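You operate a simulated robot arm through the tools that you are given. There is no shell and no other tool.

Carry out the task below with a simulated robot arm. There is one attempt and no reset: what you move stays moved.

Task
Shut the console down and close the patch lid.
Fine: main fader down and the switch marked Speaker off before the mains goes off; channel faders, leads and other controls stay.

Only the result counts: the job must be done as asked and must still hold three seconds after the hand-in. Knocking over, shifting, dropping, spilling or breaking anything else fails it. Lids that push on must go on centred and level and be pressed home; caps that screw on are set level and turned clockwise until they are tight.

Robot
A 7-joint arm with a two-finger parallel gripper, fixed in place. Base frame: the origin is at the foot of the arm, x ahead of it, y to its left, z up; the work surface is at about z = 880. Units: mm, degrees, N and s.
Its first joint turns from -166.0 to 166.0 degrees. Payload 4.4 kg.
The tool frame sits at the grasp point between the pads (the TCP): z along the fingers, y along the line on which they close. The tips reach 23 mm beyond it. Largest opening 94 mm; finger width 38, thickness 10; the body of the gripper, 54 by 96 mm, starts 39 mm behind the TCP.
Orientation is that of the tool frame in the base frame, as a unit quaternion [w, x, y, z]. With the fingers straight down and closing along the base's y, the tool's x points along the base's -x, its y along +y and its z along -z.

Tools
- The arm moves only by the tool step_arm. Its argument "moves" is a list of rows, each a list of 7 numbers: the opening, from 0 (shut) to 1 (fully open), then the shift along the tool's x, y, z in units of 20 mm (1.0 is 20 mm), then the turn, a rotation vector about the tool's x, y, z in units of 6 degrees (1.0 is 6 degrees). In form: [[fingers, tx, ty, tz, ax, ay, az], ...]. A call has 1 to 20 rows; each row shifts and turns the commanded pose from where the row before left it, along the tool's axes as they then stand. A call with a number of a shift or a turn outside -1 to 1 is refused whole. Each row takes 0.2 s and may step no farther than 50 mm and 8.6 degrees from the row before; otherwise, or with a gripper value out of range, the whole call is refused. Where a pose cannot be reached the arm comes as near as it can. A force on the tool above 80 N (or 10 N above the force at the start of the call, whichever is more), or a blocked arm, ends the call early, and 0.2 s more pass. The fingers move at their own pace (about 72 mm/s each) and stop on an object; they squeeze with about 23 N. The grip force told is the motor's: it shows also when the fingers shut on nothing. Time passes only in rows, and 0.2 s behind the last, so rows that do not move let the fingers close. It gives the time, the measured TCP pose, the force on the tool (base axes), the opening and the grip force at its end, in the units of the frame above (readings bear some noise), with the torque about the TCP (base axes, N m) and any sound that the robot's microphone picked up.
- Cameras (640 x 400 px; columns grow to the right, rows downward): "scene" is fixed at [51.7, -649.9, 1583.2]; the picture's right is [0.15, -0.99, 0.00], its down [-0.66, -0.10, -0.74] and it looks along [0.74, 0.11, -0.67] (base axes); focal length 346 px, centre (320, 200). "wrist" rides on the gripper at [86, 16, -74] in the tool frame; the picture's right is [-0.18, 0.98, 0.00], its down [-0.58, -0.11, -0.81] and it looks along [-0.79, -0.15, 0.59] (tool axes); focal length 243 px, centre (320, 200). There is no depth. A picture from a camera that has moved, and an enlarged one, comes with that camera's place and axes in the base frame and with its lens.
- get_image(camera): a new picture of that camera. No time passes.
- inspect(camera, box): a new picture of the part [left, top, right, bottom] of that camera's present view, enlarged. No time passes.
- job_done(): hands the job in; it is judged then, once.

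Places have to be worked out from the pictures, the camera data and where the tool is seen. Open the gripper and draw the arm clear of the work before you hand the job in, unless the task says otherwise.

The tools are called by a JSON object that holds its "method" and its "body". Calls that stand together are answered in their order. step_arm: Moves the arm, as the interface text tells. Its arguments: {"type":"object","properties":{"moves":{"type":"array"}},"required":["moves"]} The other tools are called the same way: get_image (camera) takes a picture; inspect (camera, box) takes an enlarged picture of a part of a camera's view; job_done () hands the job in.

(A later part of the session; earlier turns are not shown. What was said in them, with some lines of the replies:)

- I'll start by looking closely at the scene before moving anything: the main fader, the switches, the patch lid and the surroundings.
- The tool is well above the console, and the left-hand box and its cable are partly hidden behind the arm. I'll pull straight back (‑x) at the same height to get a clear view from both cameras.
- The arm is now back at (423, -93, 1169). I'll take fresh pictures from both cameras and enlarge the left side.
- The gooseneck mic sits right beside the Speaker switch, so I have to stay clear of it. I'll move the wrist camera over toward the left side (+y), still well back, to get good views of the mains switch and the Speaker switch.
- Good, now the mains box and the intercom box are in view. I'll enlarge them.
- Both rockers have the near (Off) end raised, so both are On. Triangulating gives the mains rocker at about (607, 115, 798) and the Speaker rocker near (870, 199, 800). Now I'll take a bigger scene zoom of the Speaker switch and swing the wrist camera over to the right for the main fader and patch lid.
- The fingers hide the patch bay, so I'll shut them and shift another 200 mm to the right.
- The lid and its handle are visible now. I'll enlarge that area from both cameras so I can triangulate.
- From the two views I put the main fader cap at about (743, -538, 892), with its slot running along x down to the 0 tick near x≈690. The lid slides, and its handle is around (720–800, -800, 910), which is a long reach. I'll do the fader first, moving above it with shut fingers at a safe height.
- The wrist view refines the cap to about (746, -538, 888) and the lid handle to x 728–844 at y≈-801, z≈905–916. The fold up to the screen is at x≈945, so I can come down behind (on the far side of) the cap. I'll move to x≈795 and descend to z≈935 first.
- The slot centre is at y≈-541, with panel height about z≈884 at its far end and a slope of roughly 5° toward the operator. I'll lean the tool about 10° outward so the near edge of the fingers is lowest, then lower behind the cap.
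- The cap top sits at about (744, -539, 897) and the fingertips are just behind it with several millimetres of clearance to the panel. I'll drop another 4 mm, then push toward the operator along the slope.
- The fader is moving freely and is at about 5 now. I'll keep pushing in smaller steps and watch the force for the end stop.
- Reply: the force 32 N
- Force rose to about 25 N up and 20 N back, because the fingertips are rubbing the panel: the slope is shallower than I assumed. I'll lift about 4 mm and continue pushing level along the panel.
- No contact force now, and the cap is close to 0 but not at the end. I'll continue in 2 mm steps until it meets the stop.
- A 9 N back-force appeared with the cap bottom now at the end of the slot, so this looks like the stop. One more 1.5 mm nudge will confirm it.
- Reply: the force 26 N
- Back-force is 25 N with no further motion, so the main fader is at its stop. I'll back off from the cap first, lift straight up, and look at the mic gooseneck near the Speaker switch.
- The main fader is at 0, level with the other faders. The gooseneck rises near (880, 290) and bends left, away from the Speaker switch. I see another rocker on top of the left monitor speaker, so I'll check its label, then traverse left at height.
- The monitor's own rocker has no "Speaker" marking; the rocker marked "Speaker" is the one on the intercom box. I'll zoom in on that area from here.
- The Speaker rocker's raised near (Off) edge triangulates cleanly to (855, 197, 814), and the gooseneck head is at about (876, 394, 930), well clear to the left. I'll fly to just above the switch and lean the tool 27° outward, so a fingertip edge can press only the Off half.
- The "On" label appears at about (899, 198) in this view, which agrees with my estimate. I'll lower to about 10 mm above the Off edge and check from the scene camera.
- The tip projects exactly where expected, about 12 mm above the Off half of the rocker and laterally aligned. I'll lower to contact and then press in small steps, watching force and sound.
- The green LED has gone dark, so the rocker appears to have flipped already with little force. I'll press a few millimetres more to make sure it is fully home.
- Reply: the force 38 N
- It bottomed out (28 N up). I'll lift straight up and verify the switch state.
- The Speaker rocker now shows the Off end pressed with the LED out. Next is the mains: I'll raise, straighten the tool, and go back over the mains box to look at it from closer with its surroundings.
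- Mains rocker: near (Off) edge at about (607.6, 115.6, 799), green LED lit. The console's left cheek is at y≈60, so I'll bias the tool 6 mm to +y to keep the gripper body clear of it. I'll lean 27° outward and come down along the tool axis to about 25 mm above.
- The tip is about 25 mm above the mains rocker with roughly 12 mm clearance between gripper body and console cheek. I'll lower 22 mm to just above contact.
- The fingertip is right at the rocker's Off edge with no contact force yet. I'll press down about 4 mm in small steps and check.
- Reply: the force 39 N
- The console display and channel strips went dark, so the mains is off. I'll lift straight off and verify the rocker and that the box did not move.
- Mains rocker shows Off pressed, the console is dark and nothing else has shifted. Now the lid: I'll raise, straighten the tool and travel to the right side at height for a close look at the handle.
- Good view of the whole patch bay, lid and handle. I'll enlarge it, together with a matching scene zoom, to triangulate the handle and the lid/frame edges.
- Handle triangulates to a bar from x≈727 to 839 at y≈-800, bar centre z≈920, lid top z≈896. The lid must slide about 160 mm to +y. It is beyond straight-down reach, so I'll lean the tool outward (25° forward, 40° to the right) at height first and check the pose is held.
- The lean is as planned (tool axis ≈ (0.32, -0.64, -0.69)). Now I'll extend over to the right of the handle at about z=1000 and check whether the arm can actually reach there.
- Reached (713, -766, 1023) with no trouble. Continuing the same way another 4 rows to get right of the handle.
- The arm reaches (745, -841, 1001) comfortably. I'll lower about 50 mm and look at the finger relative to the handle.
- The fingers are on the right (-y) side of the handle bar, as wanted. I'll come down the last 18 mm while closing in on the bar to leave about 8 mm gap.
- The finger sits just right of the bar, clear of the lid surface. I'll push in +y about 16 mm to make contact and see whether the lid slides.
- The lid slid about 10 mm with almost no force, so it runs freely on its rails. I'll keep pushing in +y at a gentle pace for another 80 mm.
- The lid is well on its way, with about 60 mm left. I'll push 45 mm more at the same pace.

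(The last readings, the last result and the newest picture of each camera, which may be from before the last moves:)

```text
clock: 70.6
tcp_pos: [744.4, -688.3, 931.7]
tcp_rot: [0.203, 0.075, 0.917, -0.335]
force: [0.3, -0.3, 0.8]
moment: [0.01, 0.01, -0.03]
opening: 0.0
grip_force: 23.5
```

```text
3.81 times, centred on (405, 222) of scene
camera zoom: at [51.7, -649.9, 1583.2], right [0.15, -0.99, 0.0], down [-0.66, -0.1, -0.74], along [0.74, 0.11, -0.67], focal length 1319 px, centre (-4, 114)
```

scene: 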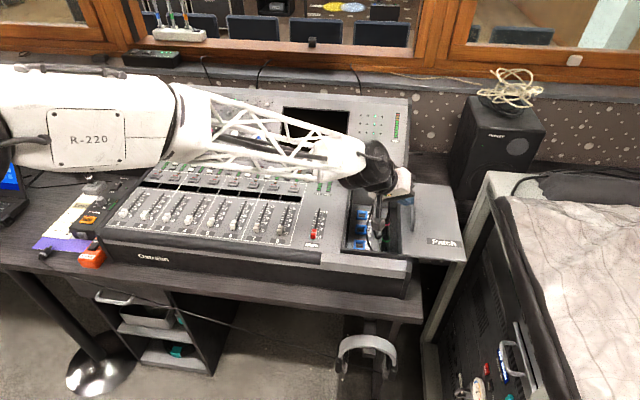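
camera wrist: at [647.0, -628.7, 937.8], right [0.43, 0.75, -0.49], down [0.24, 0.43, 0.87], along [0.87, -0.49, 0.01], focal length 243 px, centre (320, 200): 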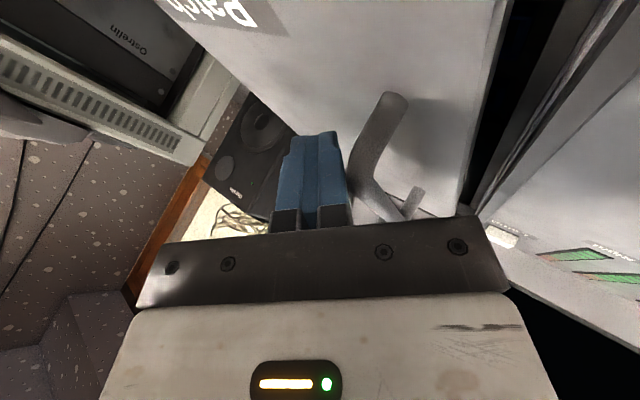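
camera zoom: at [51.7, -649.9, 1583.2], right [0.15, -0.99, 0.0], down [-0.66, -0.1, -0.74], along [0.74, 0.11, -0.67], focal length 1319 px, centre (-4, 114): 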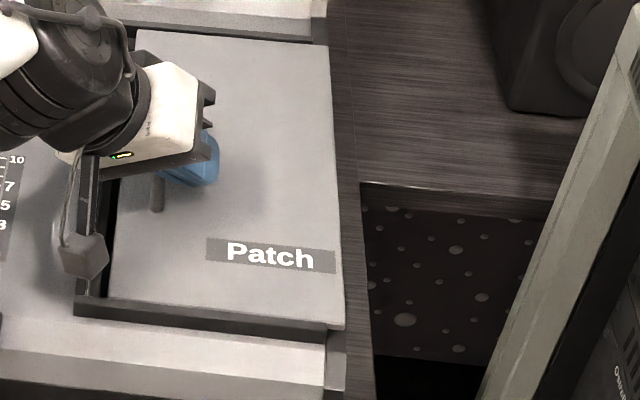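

About 15–20 mm remain. I'll go on in 5 mm steps, watching for the end stop.

{"method": "step_arm", "body": {"moves": [[0, 0, 0.19, -0.16, 0, 0, 0], [0, 0, 0.19, -0.16, 0, 0, 0]]}}

{"method": "inspect", "body": {"camera": "scene", "box": [335, 170, 475, 275]}}

{"method": "get_image", "body": {"camera": "wrist"}}

```text
clock: 71.2
tcp_pos: [745.7, -678.6, 932.4]
tcp_rot: [0.204, 0.074, 0.918, -0.333]
force: [-0.8, -0.4, 0.4]
moment: [-0.04, 0.0, -0.01]
opening: 0.0
grip_force: 22.8
```

```text
3.81 times, centred on (405, 222) of scene
camera zoom: at [51.7, -649.9, 1583.2], right [0.15, -0.99, 0.0], down [-0.66, -0.1, -0.74], along [0.74, 0.11, -0.67], focal length 1319 px, centre (-4, 114)
```

zoom: 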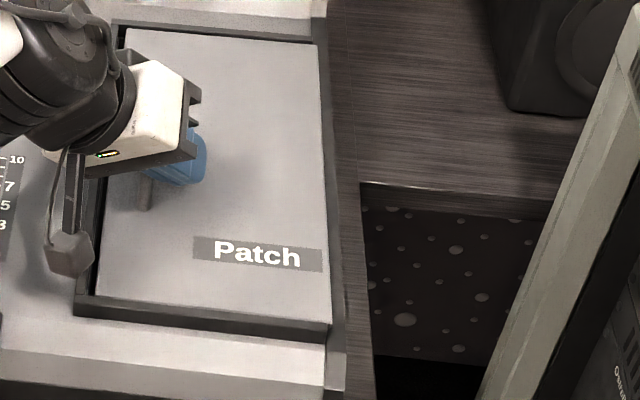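

```text
taken
camera wrist: at [646.7, -619.1, 938.1], right [0.43, 0.75, -0.49], down [0.24, 0.43, 0.87], along [0.87, -0.49, 0.01], focal length 243 px, centre (320, 200)
```

wrist: 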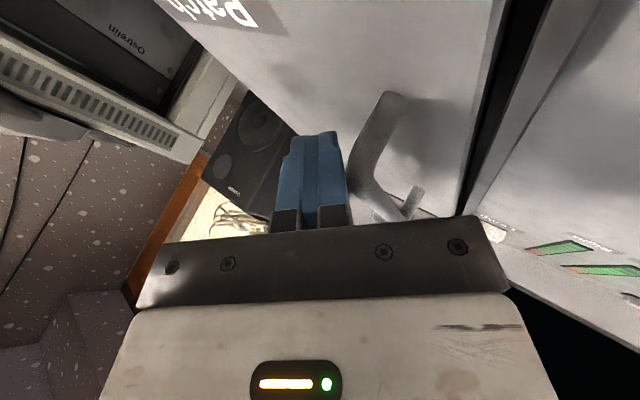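

A thin dark gap remains on the left. Continuing in 3–4 mm steps.

{"method": "step_arm", "body": {"moves": [[0, 0, 0.15, -0.127, 0, 0, 0], [0, 0, 0.15, -0.127, 0, 0, 0]]}}

{"method": "inspect", "body": {"camera": "scene", "box": [335, 170, 475, 275]}}

```text
clock: 71.8
tcp_pos: [745.0, -672.2, 933.0]
tcp_rot: [0.203, 0.074, 0.917, -0.334]
force: [-2.5, -16.3, 3.4]
moment: [-0.05, 0.07, 0.15]
opening: 0.0
grip_force: 22.7
```

```text
3.81 times, centred on (405, 222) of scene
camera zoom: at [51.7, -649.9, 1583.2], right [0.15, -0.99, 0.0], down [-0.66, -0.1, -0.74], along [0.74, 0.11, -0.67], focal length 1319 px, centre (-4, 114)
```

zoom: 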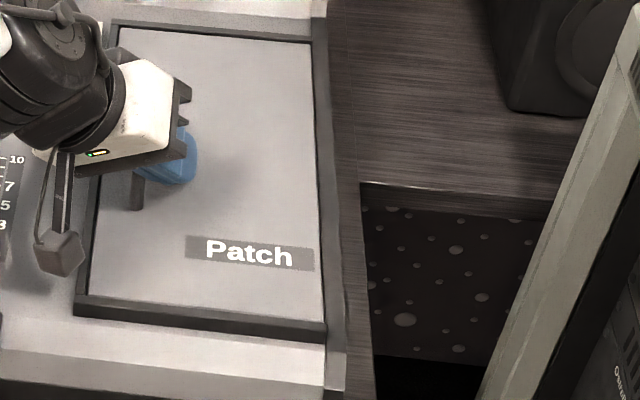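

Resistance appeared (-16 N in y) with the lid sitting inside its frame, so it looks like the stop. A further 2 mm nudge will confirm it is fully home.

{"method": "step_arm", "body": {"moves": [[0, 0, 0.07, -0.06, 0, 0, 0], [0, 0, 0, 0, 0, 0, 0]]}}

{"method": "inspect", "body": {"camera": "scene", "box": [335, 170, 475, 275]}}

{"method": "get_image", "body": {"camera": "wrist"}}

```text
clock: 72.4
tcp_pos: [744.0, -670.4, 933.5]
tcp_rot: [0.205, 0.075, 0.917, -0.334]
force: [-9.1, -42.8, 10.8]
moment: [-0.13, 0.12, 0.43]
opening: 0.3
grip_force: 22.6
```

```text
3.81 times, centred on (405, 222) of scene
camera zoom: at [51.7, -649.9, 1583.2], right [0.15, -0.99, 0.0], down [-0.66, -0.1, -0.74], along [0.74, 0.11, -0.67], focal length 1319 px, centre (-4, 114)
```

zoom: 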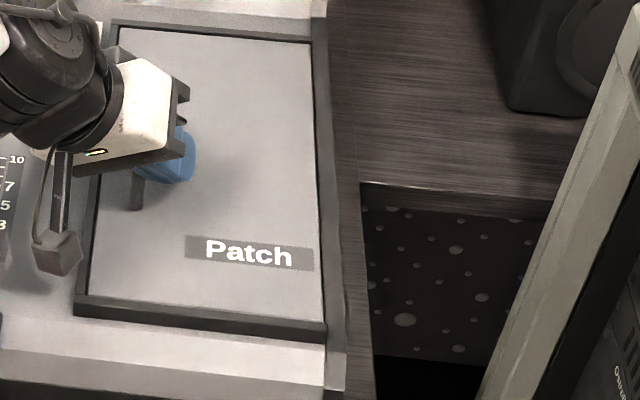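

```text
taken
camera wrist: at [645.8, -611.1, 939.5], right [0.44, 0.75, -0.49], down [0.24, 0.44, 0.87], along [0.87, -0.49, 0.01], focal length 243 px, centre (320, 200)
```

wrist: 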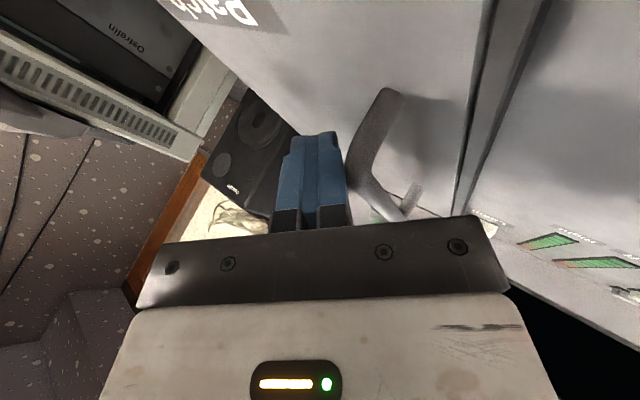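

The lid held against 43 N without moving, so it is fully closed. I'll back the finger away from the handle, lift straight up, and then inspect everything.

{"method": "step_arm", "body": {"moves": [[0, 0, -0.25, 0.21, 0, 0, 0], [0, 0, -0.25, 0.21, 0, 0, 0], [0, -0.38, -0.52, -0.62, 0, 0, 0], [0, -0.38, -0.52, -0.62, 0, 0, 0], [0, -0.38, -0.52, -0.62, 0, 0, 0], [0, -0.38, -0.52, -0.62, 0, 0, 0], [0, -0.38, -0.52, -0.62, 0, 0, 0], [0, -0.38, -0.52, -0.62, 0, 0, 0], [0, 0, 0, -1, 0, 0, 0], [0, 0, 0, -1, 0, 0, 0], [0, 0, 0, -1, 0, 0, 0], [0, 0, 0, -1, 0, 0, 0], [0, 0, 0, -1, 0, 0, 0]]}}

{"method": "get_image", "body": {"camera": "scene"}}

{"method": "inspect", "body": {"camera": "scene", "box": [335, 170, 475, 275]}}

```text
clock: 75.2
tcp_pos: [713.0, -616.7, 1108.4]
tcp_rot: [0.204, 0.073, 0.918, -0.333]
force: [0.1, 0.6, -0.9]
moment: [0.0, -0.03, -0.03]
opening: 0.0
grip_force: 23.1
```

```text
taken
```

scene: 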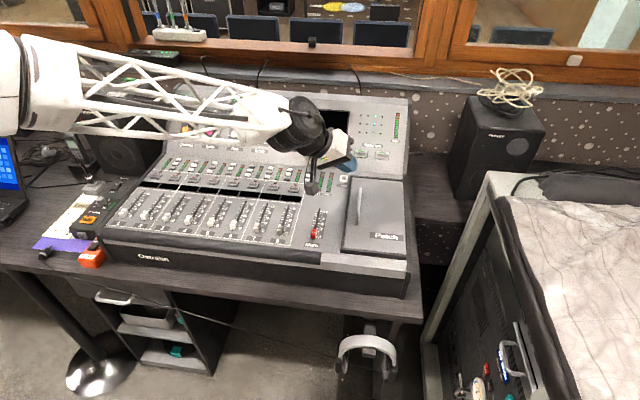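

```text
3.81 times, centred on (405, 222) of scene
camera zoom: at [51.7, -649.9, 1583.2], right [0.15, -0.99, 0.0], down [-0.66, -0.1, -0.74], along [0.74, 0.11, -0.67], focal length 1319 px, centre (-4, 114)
```

zoom: 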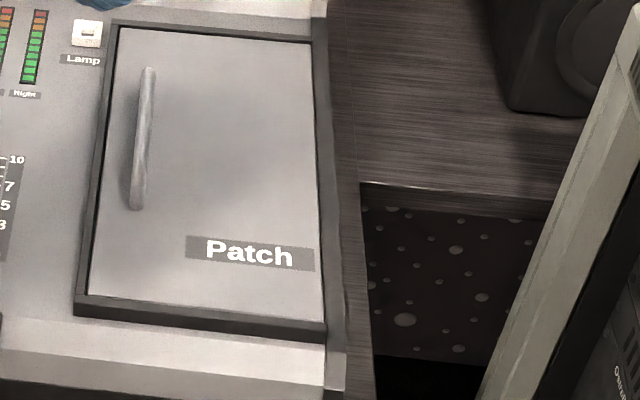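

The lid sits squarely in its frame. I'll straighten the tool, draw the arm back clear of the console, open the gripper, and do a final check of all controls.

{"method": "step_arm", "body": {"moves": [[0, 0, 0, 0, -0.952, 0, 0], [0, 0, 0, 0, -0.952, 0, 0], [0, 0, 0, 0, -0.952, 0, 0], [0, 0, 0, 0, -0.952, 0, 0], [0, 0, 0, 0, -0.952, 0, 0], [0, 0, 0, 0, -0.952, 0, 0], [0, 0, 0, 0, -0.952, 0, 0], [0, 0, 0, 0, 0, 0.833, 0], [0, 0, 0, 0, 0, 0.833, 0], [0, 0, 0, 0, 0, 0.833, 0], [0, 0, 0, 0, 0, 0.833, 0], [0, 0, 0, 0, 0, 0.833, 0]]}}

{"method": "step_arm", "body": {"moves": [[1, 0.8, 1, -0.2, 0, 0, 0], [1, 0.8, 1, -0.2, 0, 0, 0], [1, 0.8, 1, -0.2, 0, 0, 0], [1, 0.8, 1, -0.2, 0, 0, 0], [1, 0.8, 1, -0.2, 0, 0, 0], [1, 0.8, 1, -0.2, 0, 0, 0], [1, 0.8, 1, -0.2, 0, 0, 0], [1, 0.8, 1, -0.2, 0, 0, 0], [1, 0.8, 1, -0.2, 0, 0, 0], [1, 0.8, 1, -0.2, 0, 0, 0], [1, 0.8, 1, -0.2, 0, 0, 0], [1, 0.8, 1, -0.2, 0, 0, 0], [1, 0.8, 1, -0.2, 0, 0, 0], [1, 0.8, 1, -0.2, 0, 0, 0], [1, 0.8, 1, 0, 0, 0, 0], [1, 0.8, 1, 0, 0, 0, 0], [1, 0.8, 1, 0, 0, 0, 0], [1, 0.8, 1, 0, 0, 0, 0], [1, 0.8, 1, 0, 0, 0, 0], [1, 0, 1, 0, 0, 0, 0]]}}

{"method": "get_image", "body": {"camera": "scene"}}

{"method": "inspect", "body": {"camera": "scene", "box": [60, 160, 220, 270]}}

{"method": "inspect", "body": {"camera": "scene", "box": [200, 150, 420, 290]}}

{"method": "get_image", "body": {"camera": "wrist"}}

```text
clock: 77.8
tcp_pos: [712.9, -618.3, 1108.0]
tcp_rot: [-0.001, 0.001, 1.0, 0.001]
force: [-0.4, -0.4, 0.9]
moment: [-0.01, -0.03, -0.01]
opening: 0.0
grip_force: 23.2
```

```text
clock: 81.9
tcp_pos: [432.2, -246.1, 1075.2]
tcp_rot: [-0.078, 0.0, 0.996, 0.046]
force: [0.0, -0.4, 0.1]
moment: [0.0, 0.0, 0.02]
opening: 93.8
grip_force: 0.1
stopped in row 20: the arm was blocked; the commanded pose is now the measured one
```

```text
taken
```

scene: 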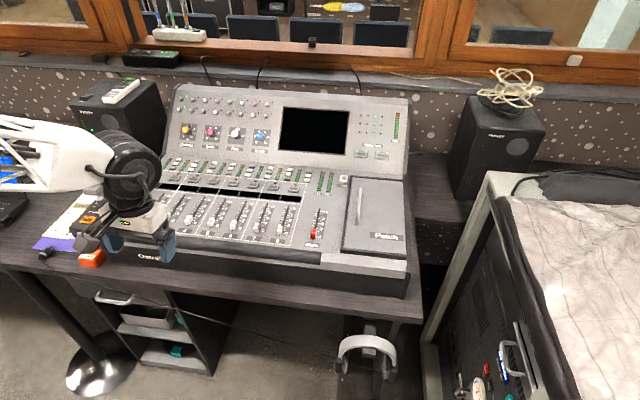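

```text
3.64 times, centred on (140, 215) of scene
camera zoom: at [51.7, -649.9, 1583.2], right [0.15, -0.99, 0.0], down [-0.66, -0.1, -0.74], along [0.74, 0.11, -0.67], focal length 1259 px, centre (974, 146)
```

zoom: 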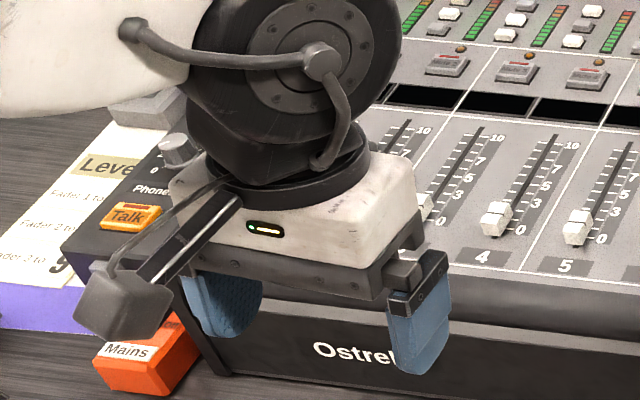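

```text
2.86 times, centred on (310, 220) of scene
camera zoom: at [51.7, -649.9, 1583.2], right [0.15, -0.99, 0.0], down [-0.66, -0.1, -0.74], along [0.74, 0.11, -0.67], focal length 990 px, centre (349, 143)
```

zoom: 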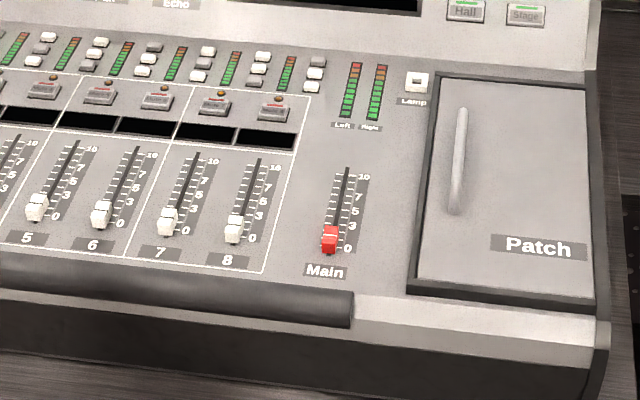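

```text
taken
camera wrist: at [357.5, -238.6, 1163.7], right [0.19, 0.98, 0.06], down [0.7, -0.18, 0.69], along [0.69, -0.09, -0.72], focal length 243 px, centre (320, 200)
```

wrist: 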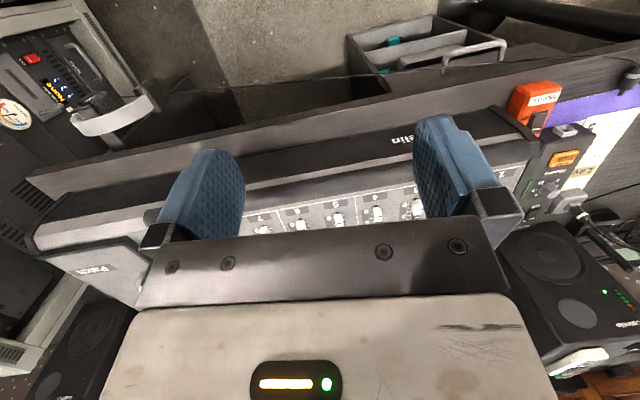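

All controls look right: main fader at 0, lid closed, console dark. The last row reported the arm as blocked with zero force (a joint limit near the base, most likely), so I'll check the left region before moving on.

{"method": "inspect", "body": {"camera": "scene", "box": [0, 80, 200, 280]}}

{"method": "inspect", "body": {"camera": "wrist", "box": [480, 60, 640, 300]}}

```text
2.00 times, centred on (100, 180) of scene
camera zoom: at [51.7, -649.9, 1583.2], right [0.15, -0.99, 0.0], down [-0.66, -0.1, -0.74], along [0.74, 0.11, -0.67], focal length 693 px, centre (760, 240)
```

zoom: 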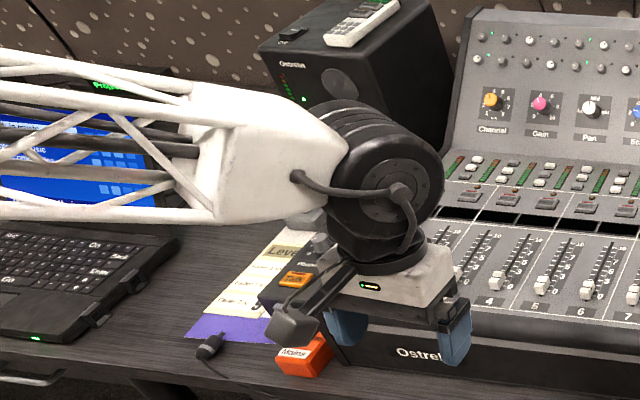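

```text
1.67 times, centred on (560, 180) of wrist
camera zoom: at [357.5, -238.6, 1163.7], right [0.19, 0.98, 0.06], down [0.7, -0.18, 0.69], along [0.69, -0.09, -0.72], focal length 404 px, centre (-80, 233)
```

zoom: 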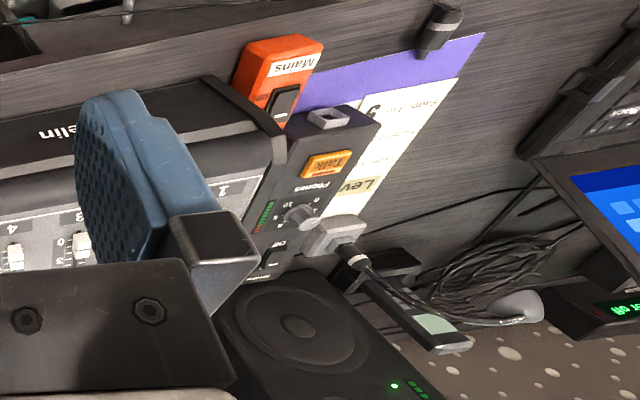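

Nothing has been disturbed: laptop, mic, leads and switches are where they were. I'll ease off the joint limit with a small move forward and up, then check the Speaker and mains switches once more.

{"method": "step_arm", "body": {"moves": [[1, -0.7, 0, -0.5, 0, 0, 0], [1, -0.7, 0, -0.5, 0, 0, 0], [1, -0.7, 0, -0.5, 0, 0, 0], [1, -0.7, 0, -0.5, 0, 0, 0], [1, 0, 0, 0, 0, 0, 0], [1, 0, 0, 0, 0, 0, 0]]}}

{"method": "get_image", "body": {"camera": "scene"}}

{"method": "inspect", "body": {"camera": "scene", "box": [60, 160, 180, 270]}}

{"method": "get_image", "body": {"camera": "wrist"}}

```text
clock: 83.3
tcp_pos: [494.8, -249.3, 1112.9]
tcp_rot: [-0.074, 0.0, 0.996, 0.044]
force: [0.5, 0.9, -0.5]
moment: [-0.02, -0.01, -0.02]
opening: 94.0
grip_force: 0.0
```

```text
taken
```

scene: 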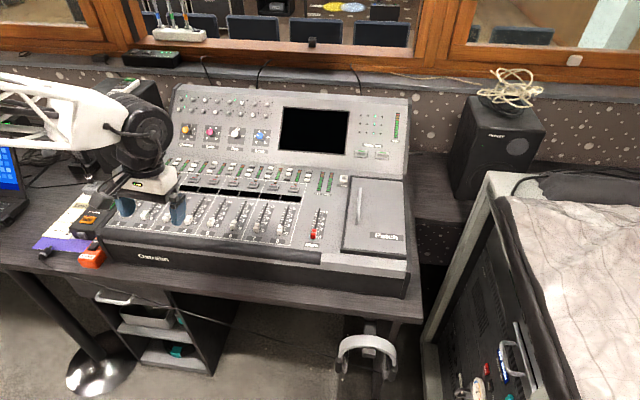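

```text
3.64 times, centred on (120, 215) of scene
camera zoom: at [51.7, -649.9, 1583.2], right [0.15, -0.99, 0.0], down [-0.66, -0.1, -0.74], along [0.74, 0.11, -0.67], focal length 1259 px, centre (1047, 146)
```

zoom: 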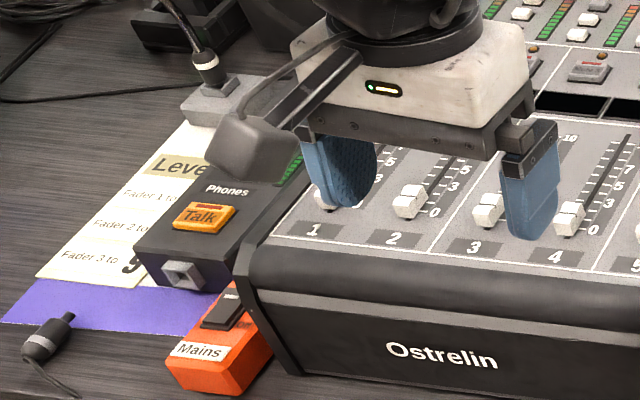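

```text
taken
camera wrist: at [418.6, -241.1, 1200.4], right [0.19, 0.98, 0.06], down [0.69, -0.17, 0.7], along [0.7, -0.09, -0.71], focal length 243 px, centre (320, 200)
```

wrist: 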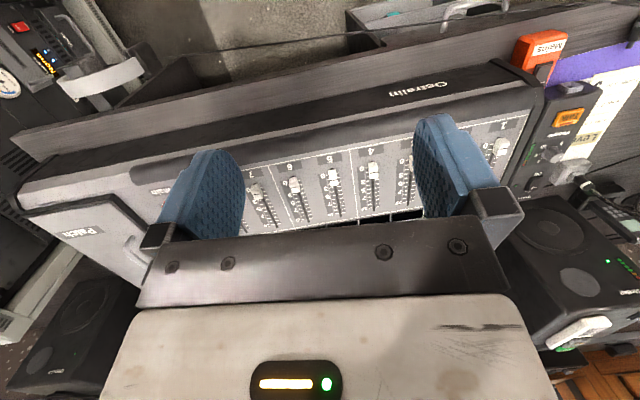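

Everything is confirmed: main fader at 0, Speaker off, mains off and screen dark, patch lid fully closed. The channel faders and leads are untouched, and the gripper is open with the arm high and clear, so I'm handing in.

{"method": "job_done", "body": {}}

```text
The job is handed in.
```

The console is shut down and the patch lid is closed. I have handed the job in, but no verdict came back.

- **Main fader:** pulled down until it met its end stop at 0. I did this first.
- **Speaker switch:** the rocker marked "Speaker" on the box beside the console is at Off, and its green light is out. I left alone the unmarked rocker on top of the left monitor speaker.
- **Mains:** switched off after the fader and Speaker. The console screen and channel displays went dark.
- **Patch lid:** slid left by its handle until it met its stop. It sits inside its frame with the leads still plugged in underneath.

The channel faders, other controls, mic and laptop look unchanged in the final pictures. While I drew the arm back it reported being blocked, with no force on the tool. It was most likely a joint limit, so I moved it forward and up. It finished open and high, above the front of the desk.
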